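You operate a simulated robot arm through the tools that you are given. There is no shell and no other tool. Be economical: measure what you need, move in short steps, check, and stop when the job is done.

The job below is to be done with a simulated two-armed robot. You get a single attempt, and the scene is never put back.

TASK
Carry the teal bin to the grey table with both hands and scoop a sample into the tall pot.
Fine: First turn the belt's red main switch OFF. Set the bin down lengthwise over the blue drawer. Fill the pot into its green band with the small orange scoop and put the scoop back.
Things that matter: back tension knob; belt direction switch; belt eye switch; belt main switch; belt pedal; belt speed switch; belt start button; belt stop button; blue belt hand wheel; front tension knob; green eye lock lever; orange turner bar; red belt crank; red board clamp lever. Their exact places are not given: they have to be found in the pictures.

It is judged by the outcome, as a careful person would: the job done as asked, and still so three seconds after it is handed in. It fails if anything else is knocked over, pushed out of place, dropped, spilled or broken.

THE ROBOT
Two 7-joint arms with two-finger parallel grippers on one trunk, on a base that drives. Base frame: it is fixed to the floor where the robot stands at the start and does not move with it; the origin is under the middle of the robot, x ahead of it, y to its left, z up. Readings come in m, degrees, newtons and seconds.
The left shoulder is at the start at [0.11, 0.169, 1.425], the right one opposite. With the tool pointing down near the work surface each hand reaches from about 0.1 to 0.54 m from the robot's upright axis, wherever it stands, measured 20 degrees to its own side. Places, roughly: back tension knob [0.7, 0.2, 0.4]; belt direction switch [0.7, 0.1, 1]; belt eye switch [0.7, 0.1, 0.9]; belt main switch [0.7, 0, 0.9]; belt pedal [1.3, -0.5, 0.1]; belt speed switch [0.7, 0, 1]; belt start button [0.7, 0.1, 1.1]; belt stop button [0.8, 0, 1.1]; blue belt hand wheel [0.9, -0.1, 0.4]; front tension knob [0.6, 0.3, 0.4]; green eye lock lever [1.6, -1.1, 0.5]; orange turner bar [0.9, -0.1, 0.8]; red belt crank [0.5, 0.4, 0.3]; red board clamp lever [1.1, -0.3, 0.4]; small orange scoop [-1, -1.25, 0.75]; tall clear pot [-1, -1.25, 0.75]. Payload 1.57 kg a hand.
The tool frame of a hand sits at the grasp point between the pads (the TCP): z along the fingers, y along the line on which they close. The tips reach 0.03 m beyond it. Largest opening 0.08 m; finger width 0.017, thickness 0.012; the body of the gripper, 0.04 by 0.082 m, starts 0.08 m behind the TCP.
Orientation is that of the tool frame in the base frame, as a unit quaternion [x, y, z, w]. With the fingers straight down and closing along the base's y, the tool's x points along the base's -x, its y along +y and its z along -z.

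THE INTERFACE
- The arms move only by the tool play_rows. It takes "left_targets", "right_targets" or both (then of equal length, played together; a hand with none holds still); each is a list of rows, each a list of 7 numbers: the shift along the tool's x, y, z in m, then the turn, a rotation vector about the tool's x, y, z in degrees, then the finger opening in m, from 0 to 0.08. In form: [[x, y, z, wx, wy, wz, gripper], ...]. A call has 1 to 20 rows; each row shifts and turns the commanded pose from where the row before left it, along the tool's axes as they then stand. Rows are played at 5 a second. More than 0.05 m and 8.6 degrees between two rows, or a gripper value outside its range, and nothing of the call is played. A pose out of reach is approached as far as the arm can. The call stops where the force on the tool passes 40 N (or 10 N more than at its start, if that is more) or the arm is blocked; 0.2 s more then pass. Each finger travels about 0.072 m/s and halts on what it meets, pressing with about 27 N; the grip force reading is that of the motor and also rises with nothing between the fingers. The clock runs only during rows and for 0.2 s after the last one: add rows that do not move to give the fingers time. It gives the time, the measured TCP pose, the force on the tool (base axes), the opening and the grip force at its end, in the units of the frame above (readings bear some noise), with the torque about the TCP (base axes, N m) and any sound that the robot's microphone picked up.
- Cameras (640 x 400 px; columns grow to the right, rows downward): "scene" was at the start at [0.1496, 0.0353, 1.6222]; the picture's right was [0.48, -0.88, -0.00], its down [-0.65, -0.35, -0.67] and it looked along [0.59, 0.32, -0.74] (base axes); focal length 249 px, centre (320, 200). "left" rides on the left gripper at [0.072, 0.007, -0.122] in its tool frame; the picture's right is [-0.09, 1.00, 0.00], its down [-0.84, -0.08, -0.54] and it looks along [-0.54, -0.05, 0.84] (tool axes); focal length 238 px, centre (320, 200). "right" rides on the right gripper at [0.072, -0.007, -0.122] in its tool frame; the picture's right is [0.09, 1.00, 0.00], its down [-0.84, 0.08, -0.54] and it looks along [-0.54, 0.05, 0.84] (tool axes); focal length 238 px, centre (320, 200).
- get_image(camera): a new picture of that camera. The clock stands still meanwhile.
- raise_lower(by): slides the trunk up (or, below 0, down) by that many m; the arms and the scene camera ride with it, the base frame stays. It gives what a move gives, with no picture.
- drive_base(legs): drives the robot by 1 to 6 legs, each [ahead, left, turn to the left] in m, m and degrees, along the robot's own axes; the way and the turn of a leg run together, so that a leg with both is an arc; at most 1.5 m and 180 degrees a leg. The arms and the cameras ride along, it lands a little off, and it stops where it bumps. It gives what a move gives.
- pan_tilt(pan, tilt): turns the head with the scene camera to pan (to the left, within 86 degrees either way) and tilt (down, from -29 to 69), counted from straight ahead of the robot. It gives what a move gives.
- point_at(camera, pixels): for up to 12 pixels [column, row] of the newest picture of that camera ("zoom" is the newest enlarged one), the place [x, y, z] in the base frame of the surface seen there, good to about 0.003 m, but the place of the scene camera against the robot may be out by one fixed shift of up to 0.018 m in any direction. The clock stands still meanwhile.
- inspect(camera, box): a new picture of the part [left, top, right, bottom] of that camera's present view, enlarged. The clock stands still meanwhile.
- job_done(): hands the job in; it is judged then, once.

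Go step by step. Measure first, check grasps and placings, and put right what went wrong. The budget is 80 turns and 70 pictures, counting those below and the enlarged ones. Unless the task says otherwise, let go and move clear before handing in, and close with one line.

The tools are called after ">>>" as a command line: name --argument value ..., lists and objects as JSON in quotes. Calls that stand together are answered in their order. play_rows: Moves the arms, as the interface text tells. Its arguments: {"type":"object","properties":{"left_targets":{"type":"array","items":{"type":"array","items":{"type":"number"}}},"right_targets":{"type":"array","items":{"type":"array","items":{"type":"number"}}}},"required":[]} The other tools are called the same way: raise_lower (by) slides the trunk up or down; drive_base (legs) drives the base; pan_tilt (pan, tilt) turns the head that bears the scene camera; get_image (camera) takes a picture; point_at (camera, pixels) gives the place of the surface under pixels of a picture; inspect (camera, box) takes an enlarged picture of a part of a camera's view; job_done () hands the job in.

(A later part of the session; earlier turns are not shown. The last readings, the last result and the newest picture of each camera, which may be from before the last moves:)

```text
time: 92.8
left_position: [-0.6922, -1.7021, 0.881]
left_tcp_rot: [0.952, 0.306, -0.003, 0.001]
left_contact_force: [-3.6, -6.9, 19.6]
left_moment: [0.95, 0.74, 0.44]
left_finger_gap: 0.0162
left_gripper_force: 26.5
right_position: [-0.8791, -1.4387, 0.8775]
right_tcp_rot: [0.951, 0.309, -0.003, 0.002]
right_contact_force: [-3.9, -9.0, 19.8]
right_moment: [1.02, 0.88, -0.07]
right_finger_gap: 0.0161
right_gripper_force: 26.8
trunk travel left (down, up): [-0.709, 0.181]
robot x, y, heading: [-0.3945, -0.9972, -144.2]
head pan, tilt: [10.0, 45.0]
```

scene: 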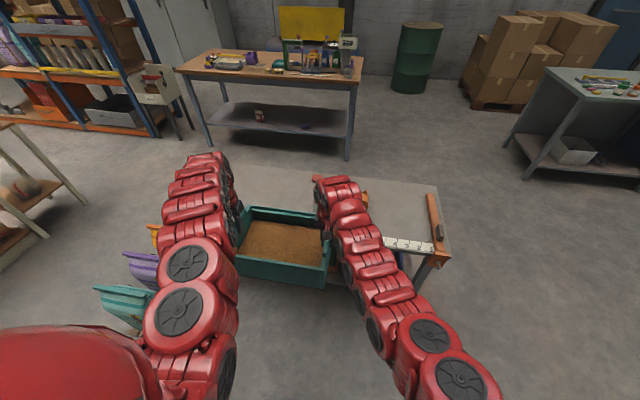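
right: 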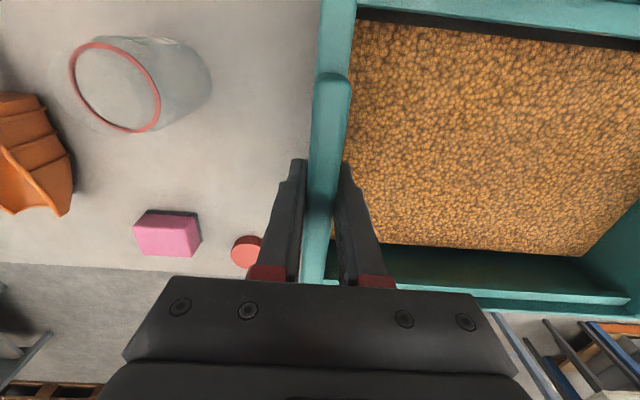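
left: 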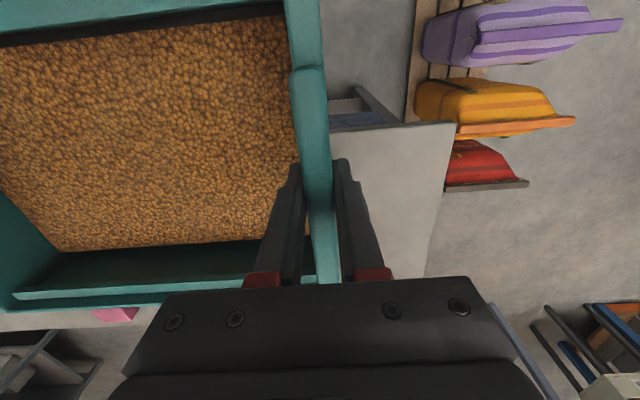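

Both hands feel about 20 N upward, so the bin stands on the table. I'll ease the pressure, open and rise.

>>> play_rows --left_targets '[[0, 0, -0.004, 0, 0, 0, 0.0], [0, 0, 0, 0, 0, 0, 0.045], [0, 0, 0, 0, 0, 0, 0.045], [0, 0, 0, 0, 0, 0, 0.045], [0, 0, -0.03, 0, 0, 0, 0.045], [0, 0, -0.04, 0, 0, 0, 0.045], [0, 0, -0.04, 0, 0, 0, 0.045]]' --right_targets '[[0, 0, -0.004, 0, 0, 0, 0.0], [0, 0, 0, 0, 0, 0, 0.045], [0, 0, 0, 0, 0, 0, 0.045], [0, 0, 0, 0, 0, 0, 0.045], [0, 0, -0.03, 0, 0, 0, 0.045], [0, 0, -0.04, 0, 0, 0, 0.045], [0, 0, -0.04, 0, 0, 0, 0.045]]'

>>> drive_base --legs '[[-0.22, 0, 0]]'

>>> pan_tilt --pan -5 --tilt 40

>>> get_image --camera "scene"

```text
time: 94.4
left_position: [-0.6908, -1.7023, 0.9943]
left_tcp_rot: [0.952, 0.306, 0.0, 0.001]
left_contact_force: [0.0, 0.4, 0.6]
left_moment: [0.0, -0.02, -0.02]
left_finger_gap: 0.045
left_gripper_force: 0.0
right_position: [-0.8787, -1.4396, 0.9887]
right_tcp_rot: [0.951, 0.309, 0.0, 0.001]
right_contact_force: [0.7, -1.0, 0.4]
right_moment: [-0.02, -0.05, 0.01]
right_finger_gap: 0.0449
right_gripper_force: 0.1
trunk travel left (down, up): [-0.709, 0.181]
robot x, y, heading: [-0.3922, -0.9925, -144.1]
head pan, tilt: [10.0, 45.0]
```

```text
time: 96.1
left_position: [-0.5139, -1.5756, 0.9936]
left_tcp_rot: [0.952, 0.307, 0.001, -0.001]
left_contact_force: [-0.2, -0.3, 0.3]
left_moment: [0.02, 0.02, 0.02]
left_finger_gap: 0.0447
left_gripper_force: 0.0
right_position: [-0.7012, -1.3116, 0.9877]
right_tcp_rot: [0.951, 0.308, 0.0, 0.0]
right_contact_force: [0.6, 0.0, 0.2]
right_moment: [-0.02, -0.02, 0.0]
right_finger_gap: 0.045
right_gripper_force: 0.1
trunk travel left (down, up): [-0.709, 0.181]
robot x, y, heading: [-0.2205, -0.8681, -144.1]
head pan, tilt: [10.0, 45.0]
```

```text
time: 96.8
left_position: [-0.5151, -1.5759, 0.9933]
left_tcp_rot: [0.952, 0.306, 0.001, -0.001]
left_contact_force: [-1.0, 0.1, 0.1]
left_moment: [0.01, 0.01, -0.02]
left_finger_gap: 0.0452
left_gripper_force: 0.1
right_position: [-0.7008, -1.3113, 0.9888]
right_tcp_rot: [0.951, 0.308, -0.001, 0.0]
right_contact_force: [-0.6, 0.7, 0.2]
right_moment: [0.02, 0.0, -0.03]
right_finger_gap: 0.0448
right_gripper_force: 0.0
trunk travel left (down, up): [-0.709, 0.181]
robot x, y, heading: [-0.2166, -0.8681, -144.4]
head pan, tilt: [-5.0, 40.0]
```

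```text
21 pictures are left
```

scene: 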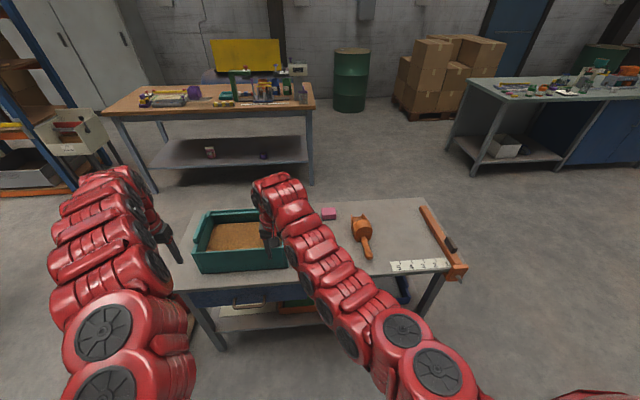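

The bin stands over the drawer. Next is the scoop and pot. I'll drive forward 0.15, bring the right hand over in front of them for a close view, and shift the left hand out to the left.

>>> drive_base --legs '[[0.13, 0, 0.2]]'

>>> play_rows --right_targets '[[0.0, -0.045, 0, 0, 0, 0, 0.05], [0.0, -0.045, 0, 0, 0, 0, 0.05], [0.0, -0.045, 0, 0, 0, 0, 0.05], [0, -0.045, 0, 0, 0, 0, 0.05], [0, -0.045, 0, 0, 0, 0, 0.05]]' --left_targets '[[0, 0.02, 0, 0, 0, 0, 0.05], [0, 0.02, 0, 0, 0, 0, 0.05], [0, 0.02, 0, 0, 0, 0, 0.05], [0, 0.0, 0, 0, 0, 0, 0.05], [0, 0.0, 0, 0, 0, 0, 0.05]]'

>>> get_image --camera "right"

```text
time: 98.1
left_position: [-0.617, -1.6521, 0.9942]
left_tcp_rot: [0.951, 0.308, -0.001, -0.001]
left_contact_force: [0.2, 0.5, -0.6]
left_moment: [-0.01, 0.01, -0.01]
left_finger_gap: 0.0452
left_gripper_force: 0.0
right_position: [-0.8066, -1.388, 0.9894]
right_tcp_rot: [0.951, 0.309, -0.001, 0.0]
right_contact_force: [-0.9, -0.8, 0.2]
right_moment: [-0.02, 0.01, 0.08]
right_finger_gap: 0.0451
right_gripper_force: 0.0
trunk travel left (down, up): [-0.709, 0.181]
robot x, y, heading: [-0.3232, -0.9467, -143.9]
head pan, tilt: [-5.0, 40.0]
```

```text
time: 99.3
left_position: [-0.5841, -1.7018, 0.9922]
left_tcp_rot: [0.952, 0.307, 0.001, 0.0]
left_contact_force: [-0.5, 0.5, 0.5]
left_moment: [0.01, 0.02, -0.02]
left_finger_gap: 0.0501
left_gripper_force: 0.0
right_position: [-0.9388, -1.2048, 0.9888]
right_tcp_rot: [0.951, 0.31, 0.0, 0.0]
right_contact_force: [0.3, 0.0, -0.2]
right_moment: [0.0, 0.01, 0.01]
right_finger_gap: 0.0499
right_gripper_force: 0.0
trunk travel left (down, up): [-0.709, 0.181]
robot x, y, heading: [-0.3222, -0.9432, -144.0]
head pan, tilt: [-5.0, 40.0]
```

```text
20 pictures are left
```

right: 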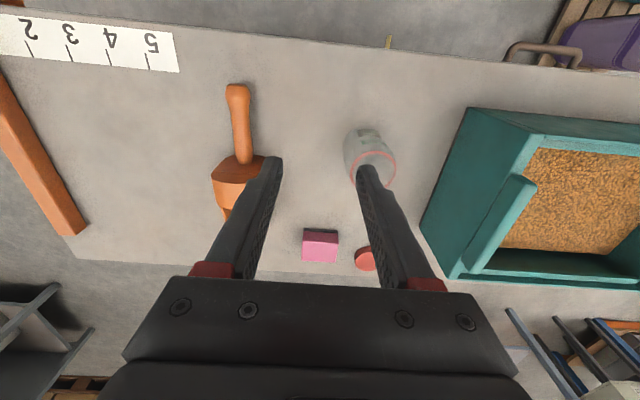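

I'll enlarge the pot and the scoop in this view.

>>> inspect --camera "right" --box '[195, 70, 405, 230]'

>>> point_at --camera "zoom" --pixels '[[118, 65], [125, 120], [135, 200], [110, 120], [150, 200], [110, 240], [140, 290], [200, 270], [130, 330], [480, 190], [560, 300], [470, 260]]'

```text
2.50 times, centred on (300, 150) of right
```

zoom: 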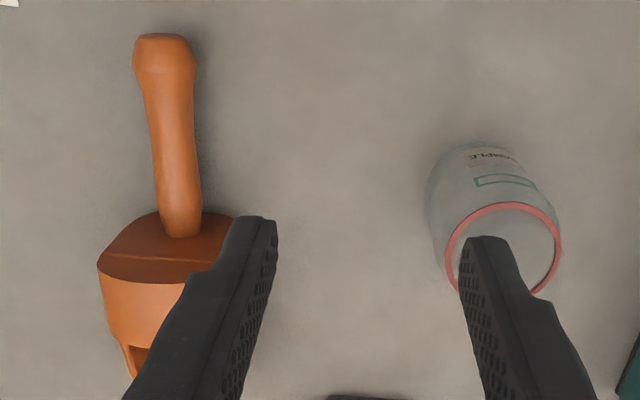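

```text
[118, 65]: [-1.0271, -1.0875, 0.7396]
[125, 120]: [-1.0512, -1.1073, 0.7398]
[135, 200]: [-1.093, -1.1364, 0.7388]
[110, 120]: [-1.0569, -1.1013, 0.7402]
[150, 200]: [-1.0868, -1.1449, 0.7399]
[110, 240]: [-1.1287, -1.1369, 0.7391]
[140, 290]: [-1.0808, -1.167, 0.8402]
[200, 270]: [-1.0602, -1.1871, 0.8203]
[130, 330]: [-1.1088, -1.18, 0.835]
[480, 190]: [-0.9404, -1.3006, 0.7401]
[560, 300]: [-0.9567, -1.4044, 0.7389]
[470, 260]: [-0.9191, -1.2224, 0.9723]
```

>>> point_at --camera "zoom" --pixels '[[165, 45], [165, 75], [170, 120], [178, 180], [182, 225], [152, 140], [192, 140], [100, 265], [160, 225], [452, 245], [556, 245], [505, 206]]'

>>> play_rows --right_targets '[[0.03, -0.03, 0, 0, 0, 0, 0.05], [0.03, -0.03, 0, 0, 0, 0, 0.05], [0.02, -0.03, 0, 0, 0, 0, 0.05]]'

>>> inspect --camera "right" --box '[240, 80, 500, 280]'

```text
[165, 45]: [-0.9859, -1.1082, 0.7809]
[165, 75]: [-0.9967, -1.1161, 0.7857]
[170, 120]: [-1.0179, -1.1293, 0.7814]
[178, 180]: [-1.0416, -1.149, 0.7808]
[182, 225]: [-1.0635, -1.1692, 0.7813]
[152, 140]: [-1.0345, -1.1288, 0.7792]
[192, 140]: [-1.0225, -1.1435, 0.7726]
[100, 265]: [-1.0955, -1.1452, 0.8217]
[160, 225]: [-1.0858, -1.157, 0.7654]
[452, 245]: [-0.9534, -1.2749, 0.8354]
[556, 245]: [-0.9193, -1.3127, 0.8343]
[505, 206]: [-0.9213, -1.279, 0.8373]
```

```text
time: 100.1
left_position: [-0.5835, -1.7029, 0.9926]
left_tcp_rot: [0.952, 0.307, 0.001, 0.0]
left_contact_force: [-0.3, -1.2, 0.1]
left_moment: [0.0, 0.0, 0.01]
left_finger_gap: 0.0501
left_gripper_force: 0.0
right_position: [-0.9372, -1.1951, 0.9896]
right_tcp_rot: [0.951, 0.309, 0.0, 0.0]
right_contact_force: [0.3, -0.2, 0.2]
right_moment: [0.0, -0.01, 0.02]
right_finger_gap: 0.0501
right_gripper_force: 0.0
right hand out of reach, approached as far as the arm can: row 1, 2, 3
trunk travel left (down, up): [-0.709, 0.181]
robot x, y, heading: [-0.324, -0.9469, -143.7]
head pan, tilt: [-5.0, 40.0]
```

```text
2.00 times, centred on (370, 180) of right
```

zoom: 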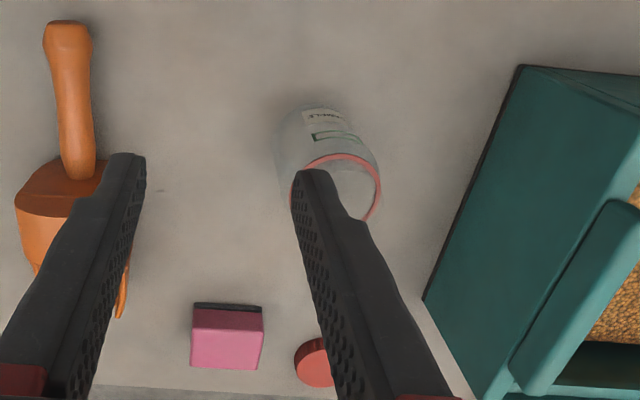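

The handle is horizontal: axis z≈0.77, from (-0.986,-1.108) to (-1.064,-1.169), heading -142°. The pot rim centre is about (-0.943,-1.297), z 0.836, with an opening about 56 mm across. I'll raise the trunk, line the right hand up over the handle and tilt the fingers forward 40°, to leave room for digging and pouring.

>>> raise_lower --by 0.1

>>> play_rows --right_targets '[[-0.01, -0.033, 0, 0, 0, -2, 0.05], [-0.01, -0.033, 0, 0, 0, 0, 0.05], [-0.008, -0.033, 0, 0, 0, 0, 0.05], [0, 0, 0, 0, -8, 0, 0.05], [0, 0, 0, 0, -8, 0, 0.05], [0, 0, 0, 0, -8, 0, 0.05], [0, 0, 0, 0, -8, 0, 0.05], [0, 0, 0, 0, -8, 0, 0.05]]'

```text
time: 101.5
left_position: [-0.5838, -1.7032, 1.0932]
left_tcp_rot: [0.952, 0.307, 0.001, -0.001]
left_contact_force: [0.0, -0.3, -0.2]
left_moment: [-0.01, 0.03, 0.03]
left_finger_gap: 0.0499
left_gripper_force: 0.1
right_position: [-0.9362, -1.1953, 1.0895]
right_tcp_rot: [0.951, 0.309, 0.0, 0.0]
right_contact_force: [0.2, 0.5, 0.3]
right_moment: [0.01, -0.03, 0.03]
right_finger_gap: 0.0499
right_gripper_force: 0.1
trunk travel left (down, up): [-0.809, 0.081]
robot x, y, heading: [-0.3246, -0.9469, -144.2]
head pan, tilt: [-5.0, 40.0]
```

```text
time: 103.2
left_position: [-0.5835, -1.7021, 1.0914]
left_tcp_rot: [0.952, 0.306, 0.001, -0.001]
left_contact_force: [0.7, -0.3, 0.0]
left_moment: [-0.03, 0.0, -0.05]
left_finger_gap: 0.0501
left_gripper_force: 0.0
right_position: [-1.0189, -1.1335, 1.0905]
right_tcp_rot: [0.888, 0.306, -0.325, 0.111]
right_contact_force: [-0.3, 0.7, 1.4]
right_moment: [0.0, 0.02, -0.02]
right_finger_gap: 0.0498
right_gripper_force: 0.0
trunk travel left (down, up): [-0.809, 0.081]
robot x, y, heading: [-0.3237, -0.9473, -144.3]
head pan, tilt: [-5.0, 40.0]
```

The tilt is right. Before lowering with the trunk, I'll move the left hand clear of the bin's left end, then descend most of the way.

>>> play_rows --left_targets '[[0.01, 0.04, -0.02, 0, 0, 0, 0.05], [0.01, 0.04, -0.02, 0, 0, 0, 0.05], [0.02, 0.03, -0.02, 0, 0, 0, 0.05], [0.02, 0.03, -0.02, 0, 0, 0, 0.05], [0.02, 0.03, -0.02, 0, 0, 0, 0.05]]'

>>> raise_lower --by -0.2

>>> get_image --camera "right"

```text
time: 104.5
left_position: [-0.4453, -1.7494, 1.1736]
left_tcp_rot: [0.952, 0.307, 0.001, 0.0]
left_contact_force: [-0.5, -0.3, 0.1]
left_moment: [-0.01, 0.01, 0.03]
left_finger_gap: 0.0499
left_gripper_force: 0.0
left hand out of reach, approached as far as the arm can: row 1, 2, 4, 5
right_position: [-1.019, -1.1345, 1.0903]
right_tcp_rot: [0.888, 0.306, -0.324, 0.112]
right_contact_force: [0.0, 0.6, -0.1]
right_moment: [-0.01, -0.01, 0.0]
right_finger_gap: 0.05
right_gripper_force: 0.0
trunk travel left (down, up): [-0.809, 0.081]
robot x, y, heading: [-0.3221, -0.9461, -144.0]
head pan, tilt: [-5.0, 40.0]
```

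```text
time: 106.6
left_position: [-0.4454, -1.7492, 0.9716]
left_tcp_rot: [0.952, 0.307, 0.001, -0.001]
left_contact_force: [-0.7, 0.5, 0.1]
left_moment: [-0.01, -0.01, 0.03]
left_finger_gap: 0.0499
left_gripper_force: 0.1
right_position: [-1.0175, -1.1339, 0.889]
right_tcp_rot: [0.888, 0.306, -0.323, 0.112]
right_contact_force: [-0.2, -0.3, 0.0]
right_moment: [0.0, -0.01, -0.02]
right_finger_gap: 0.0499
right_gripper_force: 0.0
trunk travel left (down, up): [-0.609, 0.281]
robot x, y, heading: [-0.3232, -0.9462, -143.8]
head pan, tilt: [-5.0, 40.0]
```

```text
17 pictures are left
```

right: 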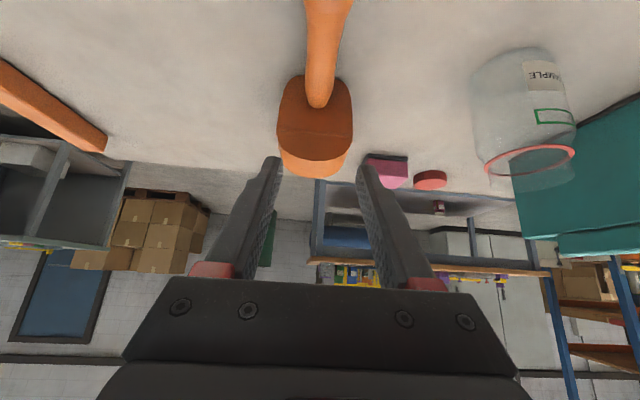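

The pot's green band (555,115) is visible, and the handle is centred ahead. I'll measure the band height and the handle.

>>> inspect --camera "right" --box '[460, 40, 590, 210]'

>>> point_at --camera "right" --pixels '[[326, 20], [322, 60], [318, 95], [310, 40], [338, 40], [315, 125], [315, 165], [553, 111], [553, 123], [545, 70], [530, 158], [283, 110]]'

```text
2.35 times, centred on (525, 125) of right
```

zoom: 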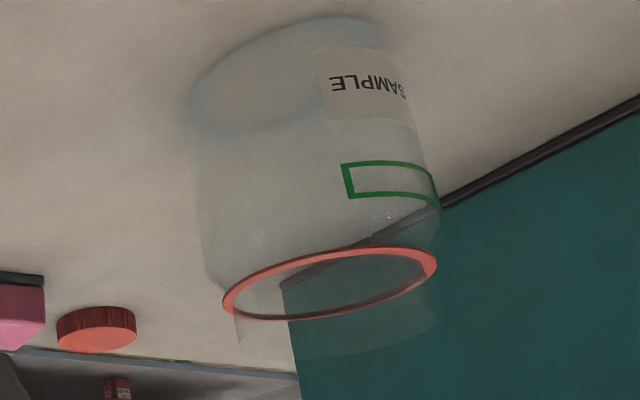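

```text
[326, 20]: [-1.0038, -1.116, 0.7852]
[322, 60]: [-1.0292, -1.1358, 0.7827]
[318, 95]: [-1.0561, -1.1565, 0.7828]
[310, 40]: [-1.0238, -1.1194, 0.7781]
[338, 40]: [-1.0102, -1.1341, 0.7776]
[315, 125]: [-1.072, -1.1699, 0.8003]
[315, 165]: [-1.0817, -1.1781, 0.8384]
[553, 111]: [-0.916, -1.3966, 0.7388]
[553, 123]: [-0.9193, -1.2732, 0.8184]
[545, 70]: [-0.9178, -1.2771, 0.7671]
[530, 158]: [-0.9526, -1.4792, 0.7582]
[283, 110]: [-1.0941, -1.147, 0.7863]
```

The green band runs about z 0.805–0.818. I'll lower onto the handle (axis about (-1.017,-1.127,0.774)) with a 6 mm lateral correction, and grip.

>>> play_rows --right_targets '[[0.0182, -0.0015, 0.0216, 0, 0, 0, 0.05], [0.0182, -0.0015, 0.0216, 0, 0, 0, 0.05], [0.0182, -0.0015, 0.0216, 0, 0, 0, 0.05], [0.0175, -0.0013, 0.021, 0, 0, 0, 0.05], [0, 0, 0, 0, 0, 0, 0.03], [0, 0, 0, 0, 0, 0, 0.0], [0, 0, 0, 0, 0, 0, 0.0], [0, 0, 0, 0, 0, 0, 0.0]]'

>>> get_image --camera "right"

```text
time: 108.4
left_position: [-0.4467, -1.7496, 0.972]
left_tcp_rot: [0.952, 0.307, 0.001, -0.001]
left_contact_force: [-0.5, -0.5, 0.1]
left_moment: [0.03, 0.03, 0.0]
left_finger_gap: 0.0499
left_gripper_force: 0.0
right_position: [-1.0216, -1.1297, 0.7768]
right_tcp_rot: [0.889, 0.305, -0.324, 0.111]
right_contact_force: [-0.5, 0.5, -0.8]
right_moment: [0.12, -0.1, -0.03]
right_finger_gap: 0.0238
right_gripper_force: 27.5
trunk travel left (down, up): [-0.609, 0.281]
robot x, y, heading: [-0.3213, -0.9467, -144.1]
head pan, tilt: [-5.0, 40.0]
```

```text
15 pictures are left
```

right: 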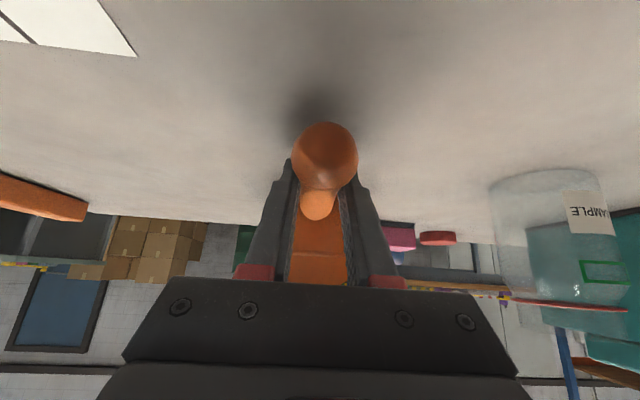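

The handle is gripped with a 0.024 gap. I'll record home: TCP (-1.0216,-1.1297,0.7768), heading -142°, tilt 40°. I'll lift with the trunk, then yaw the scoop so its mouth points left along the bin's length.

>>> raise_lower --by 0.2

>>> play_rows --right_targets '[[0, 0, 0, -5.15, 0, -6.13, 0], [0, 0, 0, -5.15, 0, -6.13, 0], [0, 0, 0, -5.15, 0, -6.13, 0], [0, 0, 0, -5.15, 0, -6.13, 0], [0, 0, 0, -5.15, 0, -6.13, 0], [0, 0, 0, -5.15, 0, -6.13, 0], [0, 0, 0, -5.15, 0, -6.13, 0], [0, 0, 0, -5.15, 0, -6.13, 0], [0, 0, 0, -5.15, 0, -6.13, 0], [0, 0, 0, -5.15, 0, -6.13, 0], [0, 0, 0, -5.15, 0, -6.13, 0]]'

>>> get_image --camera "scene"

```text
time: 110.6
left_position: [-0.4473, -1.749, 1.1723]
left_tcp_rot: [0.952, 0.307, 0.0, 0.0]
left_contact_force: [0.1, 0.4, -0.3]
left_moment: [0.01, -0.03, -0.01]
left_finger_gap: 0.0499
left_gripper_force: 0.0
right_position: [-1.0223, -1.1295, 0.977]
right_tcp_rot: [0.888, 0.305, -0.324, 0.111]
right_contact_force: [1.0, 0.1, -1.7]
right_moment: [0.07, -0.07, -0.02]
right_finger_gap: 0.0234
right_gripper_force: 27.0
trunk travel left (down, up): [-0.809, 0.081]
robot x, y, heading: [-0.3234, -0.9434, -144.2]
head pan, tilt: [-5.0, 40.0]
```

```text
time: 113.0
left_position: [-0.4457, -1.7491, 1.1729]
left_tcp_rot: [0.952, 0.308, 0.0, 0.0]
left_contact_force: [0.1, 0.3, -0.2]
left_moment: [-0.03, -0.01, -0.02]
left_finger_gap: 0.05
left_gripper_force: 0.1
right_position: [-0.9943, -1.1183, 0.9782]
right_tcp_rot: [0.454, 0.823, -0.166, 0.3]
right_contact_force: [-0.4, 0.4, -1.4]
right_moment: [0.07, 0.04, -0.03]
right_finger_gap: 0.0236
right_gripper_force: 27.3
right hand out of reach, approached as far as the arm can: row 10, 11
trunk travel left (down, up): [-0.809, 0.081]
robot x, y, heading: [-0.3221, -0.9445, -144.0]
head pan, tilt: [-5.0, 40.0]
```

```text
14 pictures are left
```

scene: 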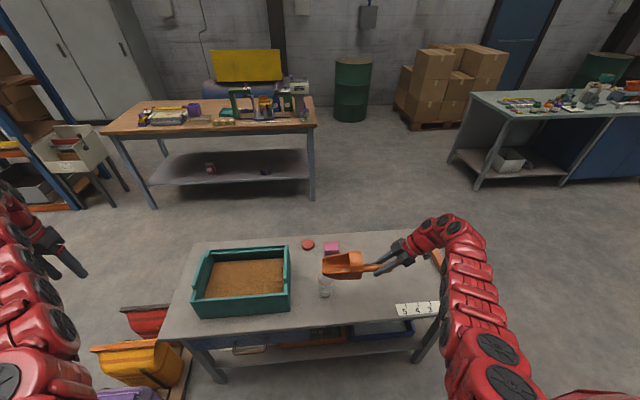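

The yaw worked: the scoop is level with its mouth to the left. I'll take an enlarged look at its shape.

>>> inspect --camera "scene" --box '[300, 225, 400, 310]'

>>> point_at --camera "zoom" --pixels '[[145, 170], [145, 235], [250, 140], [330, 150], [330, 240], [200, 245], [150, 205], [240, 200]]'

>>> point_at --camera "scene" --pixels '[[240, 275], [275, 270], [215, 280], [240, 290], [198, 312], [290, 308], [205, 255], [287, 250], [284, 280], [272, 290], [208, 296], [245, 262]]'

```text
4.71 times, centred on (350, 268) of scene
```

zoom: 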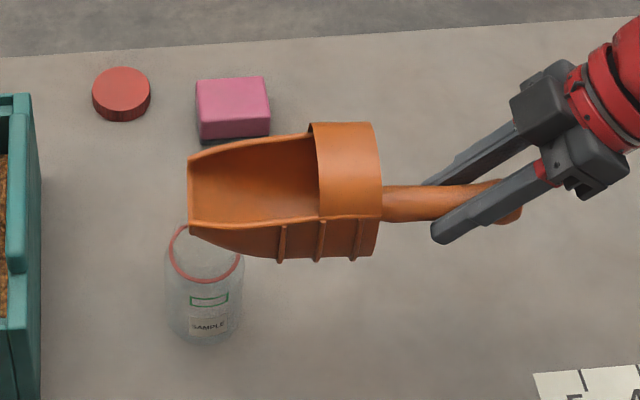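

```text
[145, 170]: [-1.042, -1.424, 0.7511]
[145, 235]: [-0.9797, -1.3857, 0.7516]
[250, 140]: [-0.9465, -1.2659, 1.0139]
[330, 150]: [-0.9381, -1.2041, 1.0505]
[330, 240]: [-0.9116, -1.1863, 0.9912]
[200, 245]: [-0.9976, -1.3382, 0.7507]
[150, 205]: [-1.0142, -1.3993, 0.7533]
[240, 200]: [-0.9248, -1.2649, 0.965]
```

```text
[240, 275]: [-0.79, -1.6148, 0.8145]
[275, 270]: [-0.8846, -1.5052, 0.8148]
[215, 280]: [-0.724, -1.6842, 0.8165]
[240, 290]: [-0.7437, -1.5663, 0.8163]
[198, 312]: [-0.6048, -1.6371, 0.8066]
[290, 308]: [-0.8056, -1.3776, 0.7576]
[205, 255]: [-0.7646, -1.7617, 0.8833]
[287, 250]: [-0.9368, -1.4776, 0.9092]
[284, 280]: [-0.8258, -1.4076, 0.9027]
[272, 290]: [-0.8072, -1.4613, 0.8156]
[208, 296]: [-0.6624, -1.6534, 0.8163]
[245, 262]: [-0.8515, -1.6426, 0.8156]
```

The scoop is a hooded type with an open tapered front, and the grain top is at about z 0.804. I'll drive so the scoop is near the right end of the bin, still well above the walls.

>>> drive_base --legs '[[0.09, 0.3, 0]]'

>>> play_rows --right_targets '[[0, 0, 0, -2.0, 0, -2.4, 0], [0, 0, 0, 0, 7.5, 0, 0], [0, 0, 0, 0, 7.5, 0, 0], [0, 0, 0, 0, 7.5, 0, 0], [0, 0, 0, 0, 7.5, 0, 0]]'

```text
time: 115.1
left_position: [-0.3436, -2.0437, 1.1729]
left_tcp_rot: [0.953, 0.304, 0.001, 0.0]
left_contact_force: [-0.2, 0.9, -0.2]
left_moment: [0.0, 0.03, -0.01]
left_finger_gap: 0.0498
left_gripper_force: 0.1
right_position: [-0.8903, -1.4131, 0.9791]
right_tcp_rot: [0.457, 0.821, -0.167, 0.3]
right_contact_force: [0.8, 0.9, -1.3]
right_moment: [0.08, 0.07, 0.0]
right_finger_gap: 0.0235
right_gripper_force: 26.8
trunk travel left (down, up): [-0.809, 0.081]
robot x, y, heading: [-0.2161, -1.2426, -144.3]
head pan, tilt: [-5.0, 40.0]
```

```text
time: 116.3
left_position: [-0.3429, -2.0465, 1.1713]
left_tcp_rot: [0.952, 0.305, 0.001, -0.002]
left_contact_force: [0.3, -0.4, 0.4]
left_moment: [0.06, 0.02, -0.02]
left_finger_gap: 0.0498
left_gripper_force: 0.1
right_position: [-0.8904, -1.4149, 0.978]
right_tcp_rot: [0.46, 0.884, -0.042, 0.075]
right_contact_force: [0.7, -0.2, -1.6]
right_moment: [0.04, 0.03, 0.02]
right_finger_gap: 0.0236
right_gripper_force: 27.1
trunk travel left (down, up): [-0.809, 0.081]
robot x, y, heading: [-0.2158, -1.2394, -144.3]
head pan, tilt: [-5.0, 40.0]
```

The lip is over the bin, nose-down 30° and centred. I'll move left over the grain, plunge, and push forward.

>>> play_rows --right_targets '[[-0.0292, 0, 0.0052, 0, 0, 0, 0], [-0.0292, 0, 0.0052, 0, 0, 0, 0], [-0.0292, 0, 0.0052, 0, 0, 0, 0], [0.0035, 0, 0.0199, 0, 0, 0, 0], [0.0035, 0, 0.0199, 0, 0, 0, 0], [0.0035, 0, 0.0199, 0, 0, 0, 0], [0.0035, 0, 0.0199, 0, 0, 0, 0], [0.0035, 0, 0.0199, 0, 0, 0, 0], [-0.00985, 0, 0.0017, 0, 0, 0, 0], [-0.00985, 0, 0.0017, 0, 0, 0, 0], [-0.00985, 0, 0.0017, 0, 0, 0, 0]]'

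>>> get_image --camera "scene"

```text
time: 118.7
left_position: [-0.344, -2.0455, 1.172]
left_tcp_rot: [0.953, 0.304, 0.001, -0.001]
left_contact_force: [-0.9, 0.6, 0.9]
left_moment: [0.01, -0.03, 0.02]
left_finger_gap: 0.0501
left_gripper_force: 0.0
right_position: [-0.8221, -1.5115, 0.8774]
right_tcp_rot: [0.461, 0.883, -0.04, 0.078]
right_contact_force: [-0.1, 0.1, -1.8]
right_moment: [0.06, 0.05, 0.02]
right_finger_gap: 0.0236
right_gripper_force: 26.3
trunk travel left (down, up): [-0.809, 0.081]
robot x, y, heading: [-0.2213, -1.2436, -144.3]
head pan, tilt: [-5.0, 40.0]
```

```text
12 pictures are left
```

scene: 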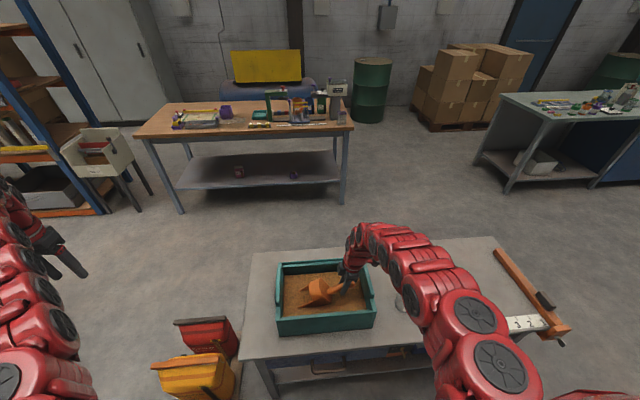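

The scoop is in the grain with no resistance. I'll finish the push, level it while still in the grain, then lift and level fully.

>>> play_rows --right_targets '[[-0.00985, 0, 0.0017, 0, 0, 0, 0], [-0.00985, 0, 0.0017, 0, 0, 0, 0], [-0.00985, 0, 0.0017, 0, 0, 0, 0], [-0.0023, 0, 0.0074, 0, -3, 0, 0], [-0.0023, 0, 0.0074, 0, -3, 0, 0], [-0.0023, 0, 0.0074, 0, -3, 0, 0], [-0.0023, 0, 0.0074, 0, -3, 0, 0], [-0.0023, 0, 0.0074, 0, -3, 0, 0], [-0.0085, 0, -0.0181, 0, -3.4, 0, 0], [-0.0095, 0, -0.0175, 0, -3.4, 0, 0], [-0.0105, 0, -0.017, 0, -3.4, 0, 0], [-0.0115, 0, -0.0164, 0, -3.4, 0, 0], [-0.012, 0, -0.016, 0, -3.4, 0, 0], [-0.013, 0, -0.0155, 0, -3.0, 0, 0], [-0.0135, 0, -0.0147, 0, 0, 0, 0], [0, 0, 0, 0, 0, 0, 0]]'

>>> inspect --camera "scene" --box '[250, 220, 450, 345]'

```text
time: 122.1
left_position: [-0.3444, -2.0451, 1.1725]
left_tcp_rot: [0.952, 0.305, 0.001, 0.0]
left_contact_force: [0.6, -0.4, -0.1]
left_moment: [0.03, 0.0, 0.0]
left_finger_gap: 0.0503
left_gripper_force: 0.0
right_position: [-0.7933, -1.5492, 0.985]
right_tcp_rot: [0.427, 0.819, -0.177, 0.34]
right_contact_force: [0.2, -0.1, -0.2]
right_moment: [0.07, 0.05, 0.02]
right_finger_gap: 0.0236
right_gripper_force: 27.3
trunk travel left (down, up): [-0.809, 0.081]
robot x, y, heading: [-0.22, -1.2404, -144.5]
head pan, tilt: [-5.0, 40.0]
```

```text
3.20 times, centred on (350, 282) of scene
```

zoom: 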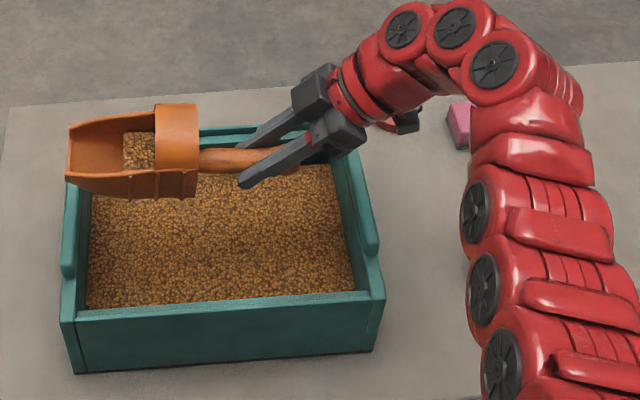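

The scoop carries grain in its back half (140,150), still below the hood. I'll measure the lip position relative to the TCP so I can pour precisely.

>>> point_at --camera "zoom" --pixels '[[69, 150], [68, 178], [72, 130], [130, 193], [138, 150], [115, 145], [178, 105], [185, 170], [345, 165], [370, 240], [70, 265], [195, 195]]'

```text
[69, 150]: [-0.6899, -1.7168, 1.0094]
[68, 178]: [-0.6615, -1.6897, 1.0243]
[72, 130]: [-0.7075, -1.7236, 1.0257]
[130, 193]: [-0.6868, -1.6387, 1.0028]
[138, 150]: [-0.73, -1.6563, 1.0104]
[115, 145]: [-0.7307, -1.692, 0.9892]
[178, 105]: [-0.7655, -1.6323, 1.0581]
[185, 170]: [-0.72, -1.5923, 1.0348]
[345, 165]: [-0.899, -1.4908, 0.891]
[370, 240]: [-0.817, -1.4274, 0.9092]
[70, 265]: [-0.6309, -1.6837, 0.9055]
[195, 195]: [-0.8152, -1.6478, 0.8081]
```

The lip is 0.197 m ahead of the TCP. I'll drive right so the scoop is on the right side of the pot with its lip just before it, still high and level.

>>> drive_base --legs '[[-0.027, -0.488, 0]]'

>>> pan_tilt --pan 5 --tilt 50

>>> inspect --camera "scene" --box '[220, 130, 420, 255]'

```text
time: 125.0
left_position: [-0.6065, -1.6345, 1.1714]
left_tcp_rot: [0.953, 0.303, 0.0, -0.002]
left_contact_force: [-0.3, -0.5, -0.5]
left_moment: [0.01, -0.01, 0.0]
left_finger_gap: 0.0501
left_gripper_force: 0.0
right_position: [-1.0557, -1.1382, 0.9844]
right_tcp_rot: [0.429, 0.818, -0.178, 0.339]
right_contact_force: [-0.1, -0.4, -1.2]
right_moment: [0.13, 0.08, 0.02]
right_finger_gap: 0.0236
right_gripper_force: 27.3
trunk travel left (down, up): [-0.809, 0.081]
robot x, y, heading: [-0.4787, -0.8365, -144.8]
head pan, tilt: [-5.0, 40.0]
```

```text
time: 125.7
left_position: [-0.6066, -1.6355, 1.1724]
left_tcp_rot: [0.953, 0.303, 0.0, 0.0]
left_contact_force: [-0.1, -1.0, 0.1]
left_moment: [-0.01, -0.01, 0.01]
left_finger_gap: 0.0501
left_gripper_force: 0.1
right_position: [-1.0557, -1.1362, 0.9851]
right_tcp_rot: [0.428, 0.818, -0.177, 0.339]
right_contact_force: [-0.1, 0.1, -1.6]
right_moment: [0.12, 0.07, -0.02]
right_finger_gap: 0.0238
right_gripper_force: 26.9
trunk travel left (down, up): [-0.809, 0.081]
robot x, y, heading: [-0.4757, -0.8335, -144.4]
head pan, tilt: [5.0, 50.0]
```

```text
3.20 times, centred on (320, 192) of scene
```

zoom: 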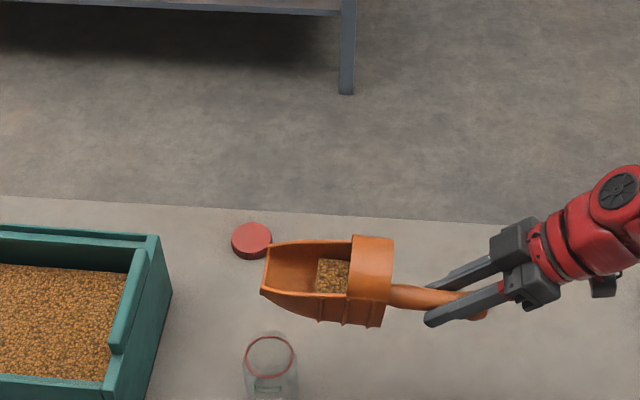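

I'll compare lip and pot rim in the same picture, to cancel the camera shift.

>>> point_at --camera "zoom" --pixels '[[271, 248], [263, 290], [267, 272], [246, 358], [294, 358], [270, 338], [262, 376], [282, 375], [335, 275], [322, 285], [270, 395]]'

```text
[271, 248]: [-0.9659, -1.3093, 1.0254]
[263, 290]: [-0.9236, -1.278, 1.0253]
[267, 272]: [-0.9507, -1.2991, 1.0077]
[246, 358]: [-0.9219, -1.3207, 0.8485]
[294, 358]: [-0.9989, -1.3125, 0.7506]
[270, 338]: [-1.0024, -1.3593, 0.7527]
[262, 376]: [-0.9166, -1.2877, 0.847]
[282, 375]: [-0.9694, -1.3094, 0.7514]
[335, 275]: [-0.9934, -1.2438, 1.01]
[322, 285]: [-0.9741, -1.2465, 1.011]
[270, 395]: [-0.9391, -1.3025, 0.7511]
```

The lip bottom is nearly over the pot centre, 6 mm too far back. I'll correct that and lower to nose-down 20° with the lip just above the rim.

>>> play_rows --right_targets '[[0.0059, 0.0013, 0.0071, 0, 5, 0, 0], [0.0053, 0.0013, 0.0075, 0, 5, 0, 0], [0.0046, 0.0013, 0.008, 0, 5, 0, 0], [0.0039, 0.0013, 0.0084, 0, 5, 0, 0], [0.0032, 0.0013, 0.0087, 0, 5, 0, 0]]'

>>> inspect --camera "scene" --box '[260, 180, 380, 280]'

```text
time: 126.9
left_position: [-0.6075, -1.636, 1.172]
left_tcp_rot: [0.953, 0.303, 0.001, -0.001]
left_contact_force: [-0.4, -0.1, -0.2]
left_moment: [-0.03, 0.03, -0.03]
left_finger_gap: 0.0499
left_gripper_force: 0.0
right_position: [-1.0474, -1.1363, 0.9379]
right_tcp_rot: [0.457, 0.872, -0.08, 0.154]
right_contact_force: [0.2, 0.6, -1.4]
right_moment: [0.11, 0.08, -0.03]
right_finger_gap: 0.024
right_gripper_force: 27.0
trunk travel left (down, up): [-0.809, 0.081]
robot x, y, heading: [-0.4776, -0.8306, -144.6]
head pan, tilt: [5.0, 50.0]
```

```text
4.00 times, centred on (320, 230) of scene
```

zoom: 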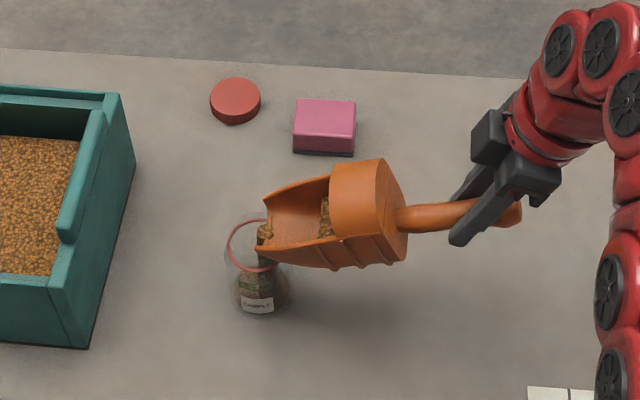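

The grain has started to flow into the pot, at lip (262,235), and I see nothing beside it. I'll hold still a moment and look again.

>>> play_rows --right_targets '[[0, 0, 0, 0, 0, 0, 0], [0, 0, 0, 0, 0, 0, 0], [0, 0, 0, 0, 0, 0, 0], [0, 0, 0, 0, 0, 0, 0], [0, 0, 0, 0, 0, 0, 0], [0, 0, 0, 0, 0, 0, 0]]'

>>> inspect --camera "scene" --box '[280, 200, 350, 260]'

```text
time: 128.3
left_position: [-0.6069, -1.6345, 1.1721]
left_tcp_rot: [0.953, 0.303, 0.001, -0.001]
left_contact_force: [-0.6, 0.4, -0.7]
left_moment: [0.0, 0.0, -0.02]
left_finger_gap: 0.0498
left_gripper_force: 0.1
right_position: [-1.0475, -1.1381, 0.9396]
right_tcp_rot: [0.456, 0.873, -0.081, 0.155]
right_contact_force: [0.4, 0.4, -1.7]
right_moment: [0.07, 0.06, 0.01]
right_finger_gap: 0.0235
right_gripper_force: 27.4
trunk travel left (down, up): [-0.809, 0.081]
robot x, y, heading: [-0.4813, -0.8301, -144.7]
head pan, tilt: [5.0, 50.0]
```

```text
6.67 times, centred on (315, 230) of scene
```

zoom: 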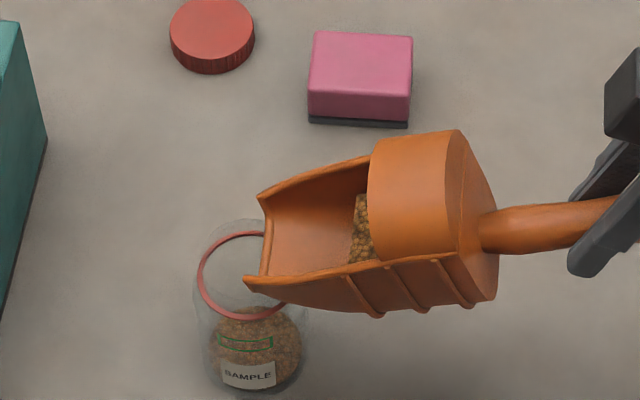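

The pot has taken much grain, and the flow has stopped at this angle. I'll measure the grain level against the band.

>>> point_at --camera "zoom" --pixels '[[258, 312], [250, 320], [275, 322], [235, 325], [290, 335], [245, 333], [245, 338], [245, 350], [222, 345], [285, 352], [205, 262], [240, 315]]'

```text
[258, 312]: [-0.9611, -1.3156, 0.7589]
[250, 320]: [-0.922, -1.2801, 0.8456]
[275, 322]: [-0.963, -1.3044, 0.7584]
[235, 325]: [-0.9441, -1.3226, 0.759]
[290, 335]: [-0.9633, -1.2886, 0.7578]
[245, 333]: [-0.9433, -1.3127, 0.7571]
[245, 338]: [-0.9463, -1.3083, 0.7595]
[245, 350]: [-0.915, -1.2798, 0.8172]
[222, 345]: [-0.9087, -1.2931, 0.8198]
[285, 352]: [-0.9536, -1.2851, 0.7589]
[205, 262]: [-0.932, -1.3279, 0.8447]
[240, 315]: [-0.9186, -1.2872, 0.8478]
```

The level is only about z 0.758, just above the floor, while the band in this camera is 0.817–0.829, so much more is needed. I'll tip further to 40°, keeping the lip over the rim.

>>> play_rows --right_targets '[[-0.0096, 0, -0.0052, 0, 4, 0, 0], [-0.0092, 0, -0.0059, 0, 4, 0, 0], [-0.0087, 0, -0.0065, 0, 4, 0, 0], [-0.0082, 0, -0.0071, 0, 4, 0, 0], [-0.0078, 0, -0.0077, 0, 4, 0, 0], [0, 0, 0, 0, 0, 0, 0], [0, 0, 0, 0, 0, 0, 0], [0, 0, 0, 0, 0, 0, 0], [0, 0, 0, 0, 0, 0, 0]]'

>>> inspect --camera "scene" --box '[280, 200, 350, 260]'

```text
time: 130.3
left_position: [-0.6072, -1.6354, 1.1728]
left_tcp_rot: [0.953, 0.303, 0.002, 0.0]
left_contact_force: [-0.4, 0.4, 1.1]
left_moment: [-0.01, -0.02, 0.01]
left_finger_gap: 0.05
left_gripper_force: 0.0
right_position: [-1.0271, -1.1672, 0.9814]
right_tcp_rot: [0.464, 0.886, 0.0, 0.001]
right_contact_force: [-0.3, 0.7, -1.1]
right_moment: [0.08, 0.07, -0.01]
right_finger_gap: 0.0235
right_gripper_force: 27.3
trunk travel left (down, up): [-0.809, 0.081]
robot x, y, heading: [-0.4802, -0.8342, -144.8]
head pan, tilt: [5.0, 50.0]
```

```text
6.67 times, centred on (315, 230) of scene
```

zoom: 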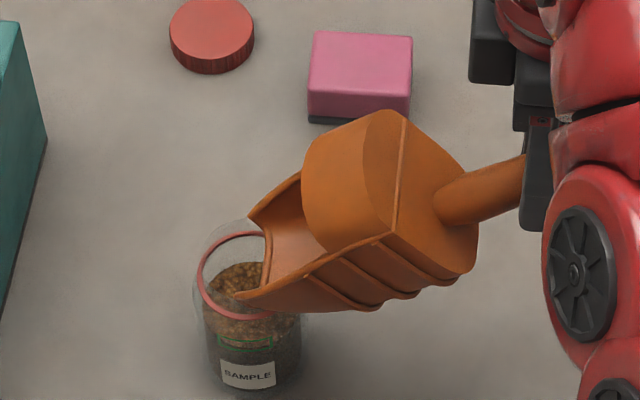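

The pot has filled a good deal. I'll measure the grain surface now.

>>> point_at --camera "zoom" --pixels '[[245, 275], [230, 285], [220, 295], [250, 285], [235, 275], [252, 312], [230, 310], [270, 320], [290, 325], [285, 250], [300, 235], [212, 285]]'

```text
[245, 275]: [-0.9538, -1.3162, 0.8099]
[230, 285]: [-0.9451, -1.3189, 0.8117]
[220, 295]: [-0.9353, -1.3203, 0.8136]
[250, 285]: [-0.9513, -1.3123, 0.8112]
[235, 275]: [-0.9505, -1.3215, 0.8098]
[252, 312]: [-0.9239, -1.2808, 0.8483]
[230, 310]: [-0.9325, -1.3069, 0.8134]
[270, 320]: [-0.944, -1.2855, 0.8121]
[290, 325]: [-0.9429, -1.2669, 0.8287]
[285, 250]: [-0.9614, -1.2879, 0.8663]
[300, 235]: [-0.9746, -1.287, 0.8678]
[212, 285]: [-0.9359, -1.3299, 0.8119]
```

The level is about 0.812 against the band 0.817–0.829 in this camera, so roughly 10 mm more is wanted. I'll tip 10° further and hold.

>>> play_rows --right_targets '[[-0.008, 0, -0.0078, 0, 3.3, 0, 0], [-0.0075, 0, -0.0083, 0, 3.3, 0, 0], [-0.007, 0, -0.0087, 0, 3.4, 0, 0], [0, 0, 0, 0, 0, 0, 0], [0, 0, 0, 0, 0, 0, 0], [0, 0, 0, 0, 0, 0, 0], [0, 0, 0, 0, 0, 0, 0]]'

>>> inspect --camera "scene" --box '[280, 200, 350, 260]'

>>> point_at --camera "zoom" --pixels '[[245, 275], [230, 285], [220, 290], [250, 280], [235, 275], [230, 305], [245, 265], [240, 270], [225, 295], [212, 285], [270, 320], [280, 290]]'

```text
time: 131.9
left_position: [-0.6065, -1.6373, 1.172]
left_tcp_rot: [0.953, 0.303, 0.001, 0.0]
left_contact_force: [1.3, 0.0, -1.1]
left_moment: [-0.02, 0.04, 0.0]
left_finger_gap: 0.0501
left_gripper_force: 0.0
right_position: [-1.0134, -1.1851, 1.0036]
right_tcp_rot: [0.461, 0.883, 0.041, -0.077]
right_contact_force: [-0.2, 0.1, -1.5]
right_moment: [0.03, -0.01, 0.0]
right_finger_gap: 0.0236
right_gripper_force: 27.1
trunk travel left (down, up): [-0.809, 0.081]
robot x, y, heading: [-0.4785, -0.8331, -144.7]
head pan, tilt: [5.0, 50.0]
```

```text
6.67 times, centred on (315, 230) of scene
```

zoom: 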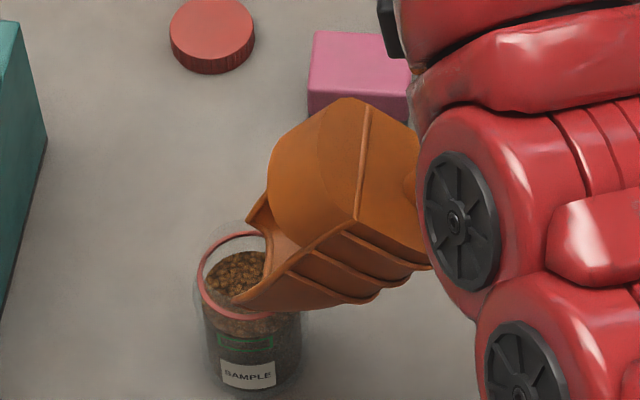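

```text
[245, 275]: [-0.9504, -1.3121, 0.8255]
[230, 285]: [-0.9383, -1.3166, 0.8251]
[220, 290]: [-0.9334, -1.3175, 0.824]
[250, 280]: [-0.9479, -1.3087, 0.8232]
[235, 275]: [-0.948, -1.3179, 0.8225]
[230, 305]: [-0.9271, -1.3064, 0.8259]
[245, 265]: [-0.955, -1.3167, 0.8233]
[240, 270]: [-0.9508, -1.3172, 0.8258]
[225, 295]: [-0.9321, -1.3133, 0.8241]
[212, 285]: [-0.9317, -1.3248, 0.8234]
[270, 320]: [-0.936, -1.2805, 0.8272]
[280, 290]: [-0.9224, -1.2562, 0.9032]
```

The level is about 0.8245, inside the band (0.817–0.829). I'll tip back along the same path and rise, then check pot, scoop and table.

>>> play_rows --right_targets '[[0.0098, 0, 0.0137, 0, -5, 0, 0], [0.011, 0, 0.0128, 0, -5, 0, 0], [0.009, 0, 0.0103, 0, -5, 0, 0], [0.0099, 0, 0.0095, 0, -5, 0, 0], [0.0107, 0, 0.0085, 0, -5, 0, 0], [0.0114, 0, 0.0076, 0, -5, 0, 0], [-0.0034, 0, -0.0094, 0, -8, 0, 0], [-0.0047, 0, -0.0088, 0, -8, 0, 0], [-0.0059, 0, -0.0081, 0, -8, 0, 0], [-0.0139, 0, -0.0144, 0, 0, 0, 0], [-0.0139, 0, -0.0144, 0, 0, 0, 0], [-0.0139, 0, -0.0144, 0, 0, 0, 0]]'

>>> inspect --camera "scene" --box '[270, 180, 390, 270]'

```text
time: 134.5
left_position: [-0.607, -1.6342, 1.1729]
left_tcp_rot: [0.953, 0.303, 0.001, 0.001]
left_contact_force: [0.7, 0.4, -0.4]
left_moment: [0.03, 0.01, -0.01]
left_finger_gap: 0.05
left_gripper_force: 0.0
right_position: [-1.0485, -1.1366, 1.029]
right_tcp_rot: [0.429, 0.821, -0.174, 0.333]
right_contact_force: [0.7, -0.5, -1.1]
right_moment: [0.09, 0.1, 0.0]
right_finger_gap: 0.0234
right_gripper_force: 27.2
trunk travel left (down, up): [-0.809, 0.081]
robot x, y, heading: [-0.4795, -0.8339, -144.4]
head pan, tilt: [5.0, 50.0]
```

```text
4.44 times, centred on (330, 225) of scene
```

zoom: 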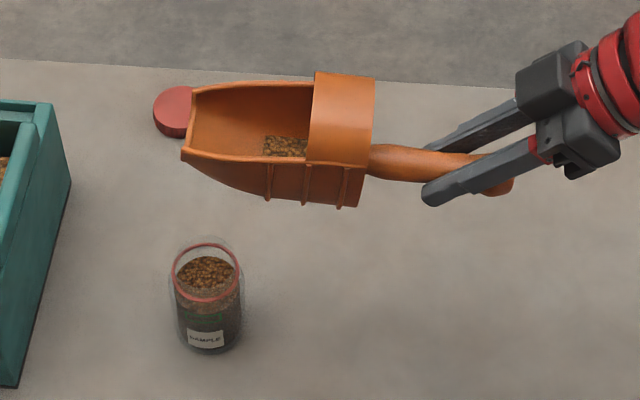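

Nothing has spilled, and a little grain remains in the scoop (285,145), which I'll return to the bin. First I'll check the pot level without obstruction.

>>> point_at --camera "zoom" --pixels '[[205, 275], [195, 268], [215, 268], [205, 262], [190, 280], [220, 280], [205, 285], [205, 244], [100, 300], [300, 300]]'

>>> drive_base --legs '[[0, 0.37, 0]]'

```text
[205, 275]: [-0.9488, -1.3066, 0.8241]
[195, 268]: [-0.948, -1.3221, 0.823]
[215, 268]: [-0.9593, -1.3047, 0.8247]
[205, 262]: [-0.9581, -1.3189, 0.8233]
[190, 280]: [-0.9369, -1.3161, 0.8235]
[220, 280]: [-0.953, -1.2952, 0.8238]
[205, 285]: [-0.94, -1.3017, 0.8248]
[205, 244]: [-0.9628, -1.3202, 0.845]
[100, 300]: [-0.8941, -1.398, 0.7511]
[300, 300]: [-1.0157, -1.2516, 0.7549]
```

```text
time: 136.9
left_position: [-0.3945, -1.9361, 1.1718]
left_tcp_rot: [0.953, 0.303, 0.001, 0.0]
left_contact_force: [0.5, 0.1, -0.7]
left_moment: [-0.03, 0.04, 0.0]
left_finger_gap: 0.0499
left_gripper_force: 0.0
right_position: [-0.8329, -1.4372, 1.029]
right_tcp_rot: [0.431, 0.821, -0.174, 0.332]
right_contact_force: [0.2, -1.3, -2.3]
right_moment: [0.1, 0.07, -0.01]
right_finger_gap: 0.0236
right_gripper_force: 27.4
trunk travel left (down, up): [-0.809, 0.081]
robot x, y, heading: [-0.2676, -1.1378, -144.3]
head pan, tilt: [5.0, 50.0]
```

The pot level is uniform at 0.8237, in the band. I'll now tip the leftover grain back over the middle of the bin, low down, then level again.

>>> play_rows --right_targets '[[0.001, -0.02, 0.0226, 0, 0, 0, 0], [0.001, -0.02, 0.0226, 0, 0, 0, 0], [0, 0, 0, 0, 8, 0, 0], [0, 0, 0, 0, 8, 0, 0], [0, 0, 0, 0, 8, 0, 0], [0, 0, 0, 0, 8, 0, 0], [0, 0, 0, 0, 8, 0, 0], [0, 0, 0, 0, 8, 0, 0], [0, 0, 0, 0, 8, 0, 0], [0, 0, 0, 0, 8, 0, 0], [0, 0, 0, 0, 8, 0, 0], [0, 0, 0, 0, 0, 0, 0], [0, 0, 0, 0, 0, 0, 0], [0, 0, 0, 0, 0, 0, 0], [0, 0, 0, 0, 0, 0, 0], [0, 0, 0, 0, 0, 0, 0]]'

>>> play_rows --right_targets '[[0, 0, 0, 0, -8, 0, 0], [0, 0, 0, 0, -8, 0, 0], [0, 0, 0, 0, -8, 0, 0], [0, 0, 0, 0, -8, 0, 0], [0, 0, 0, 0, -8, 0, 0], [0, 0, 0, 0, -8, 0, 0], [0, 0, 0, 0, -8, 0, 0], [0, 0, 0, 0, -8, 0, 0], [0, 0, 0, 0, -4, 0, 0]]'

>>> get_image --camera "scene"

```text
time: 140.3
left_position: [-0.394, -1.9366, 1.1725]
left_tcp_rot: [0.953, 0.302, 0.001, -0.001]
left_contact_force: [-0.4, -0.1, 0.0]
left_moment: [0.01, 0.02, 0.0]
left_finger_gap: 0.0498
left_gripper_force: 0.0
right_position: [-0.8313, -1.4761, 0.9955]
right_tcp_rot: [0.451, 0.859, 0.112, -0.214]
right_contact_force: [0.5, -0.2, -1.2]
right_moment: [0.0, 0.0, -0.01]
right_finger_gap: 0.0237
right_gripper_force: 27.3
right hand out of reach, approached as far as the arm can: row 11
trunk travel left (down, up): [-0.809, 0.081]
robot x, y, heading: [-0.266, -1.1329, -144.8]
head pan, tilt: [5.0, 50.0]
```

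```text
time: 142.3
left_position: [-0.3945, -1.9373, 1.1707]
left_tcp_rot: [0.953, 0.303, 0.001, -0.001]
left_contact_force: [-0.3, 0.1, -0.3]
left_moment: [0.03, 0.02, -0.02]
left_finger_gap: 0.0498
left_gripper_force: 0.0
right_position: [-0.8323, -1.4762, 0.9964]
right_tcp_rot: [0.436, 0.832, -0.159, 0.304]
right_contact_force: [-0.6, 0.6, -1.1]
right_moment: [0.1, 0.06, 0.0]
right_finger_gap: 0.0235
right_gripper_force: 27.0
trunk travel left (down, up): [-0.809, 0.081]
robot x, y, heading: [-0.2634, -1.1328, -144.7]
head pan, tilt: [5.0, 50.0]
```

```text
4 pictures are left
```

scene: 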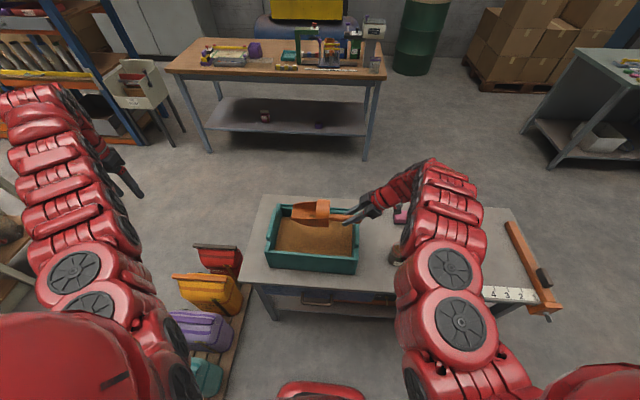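

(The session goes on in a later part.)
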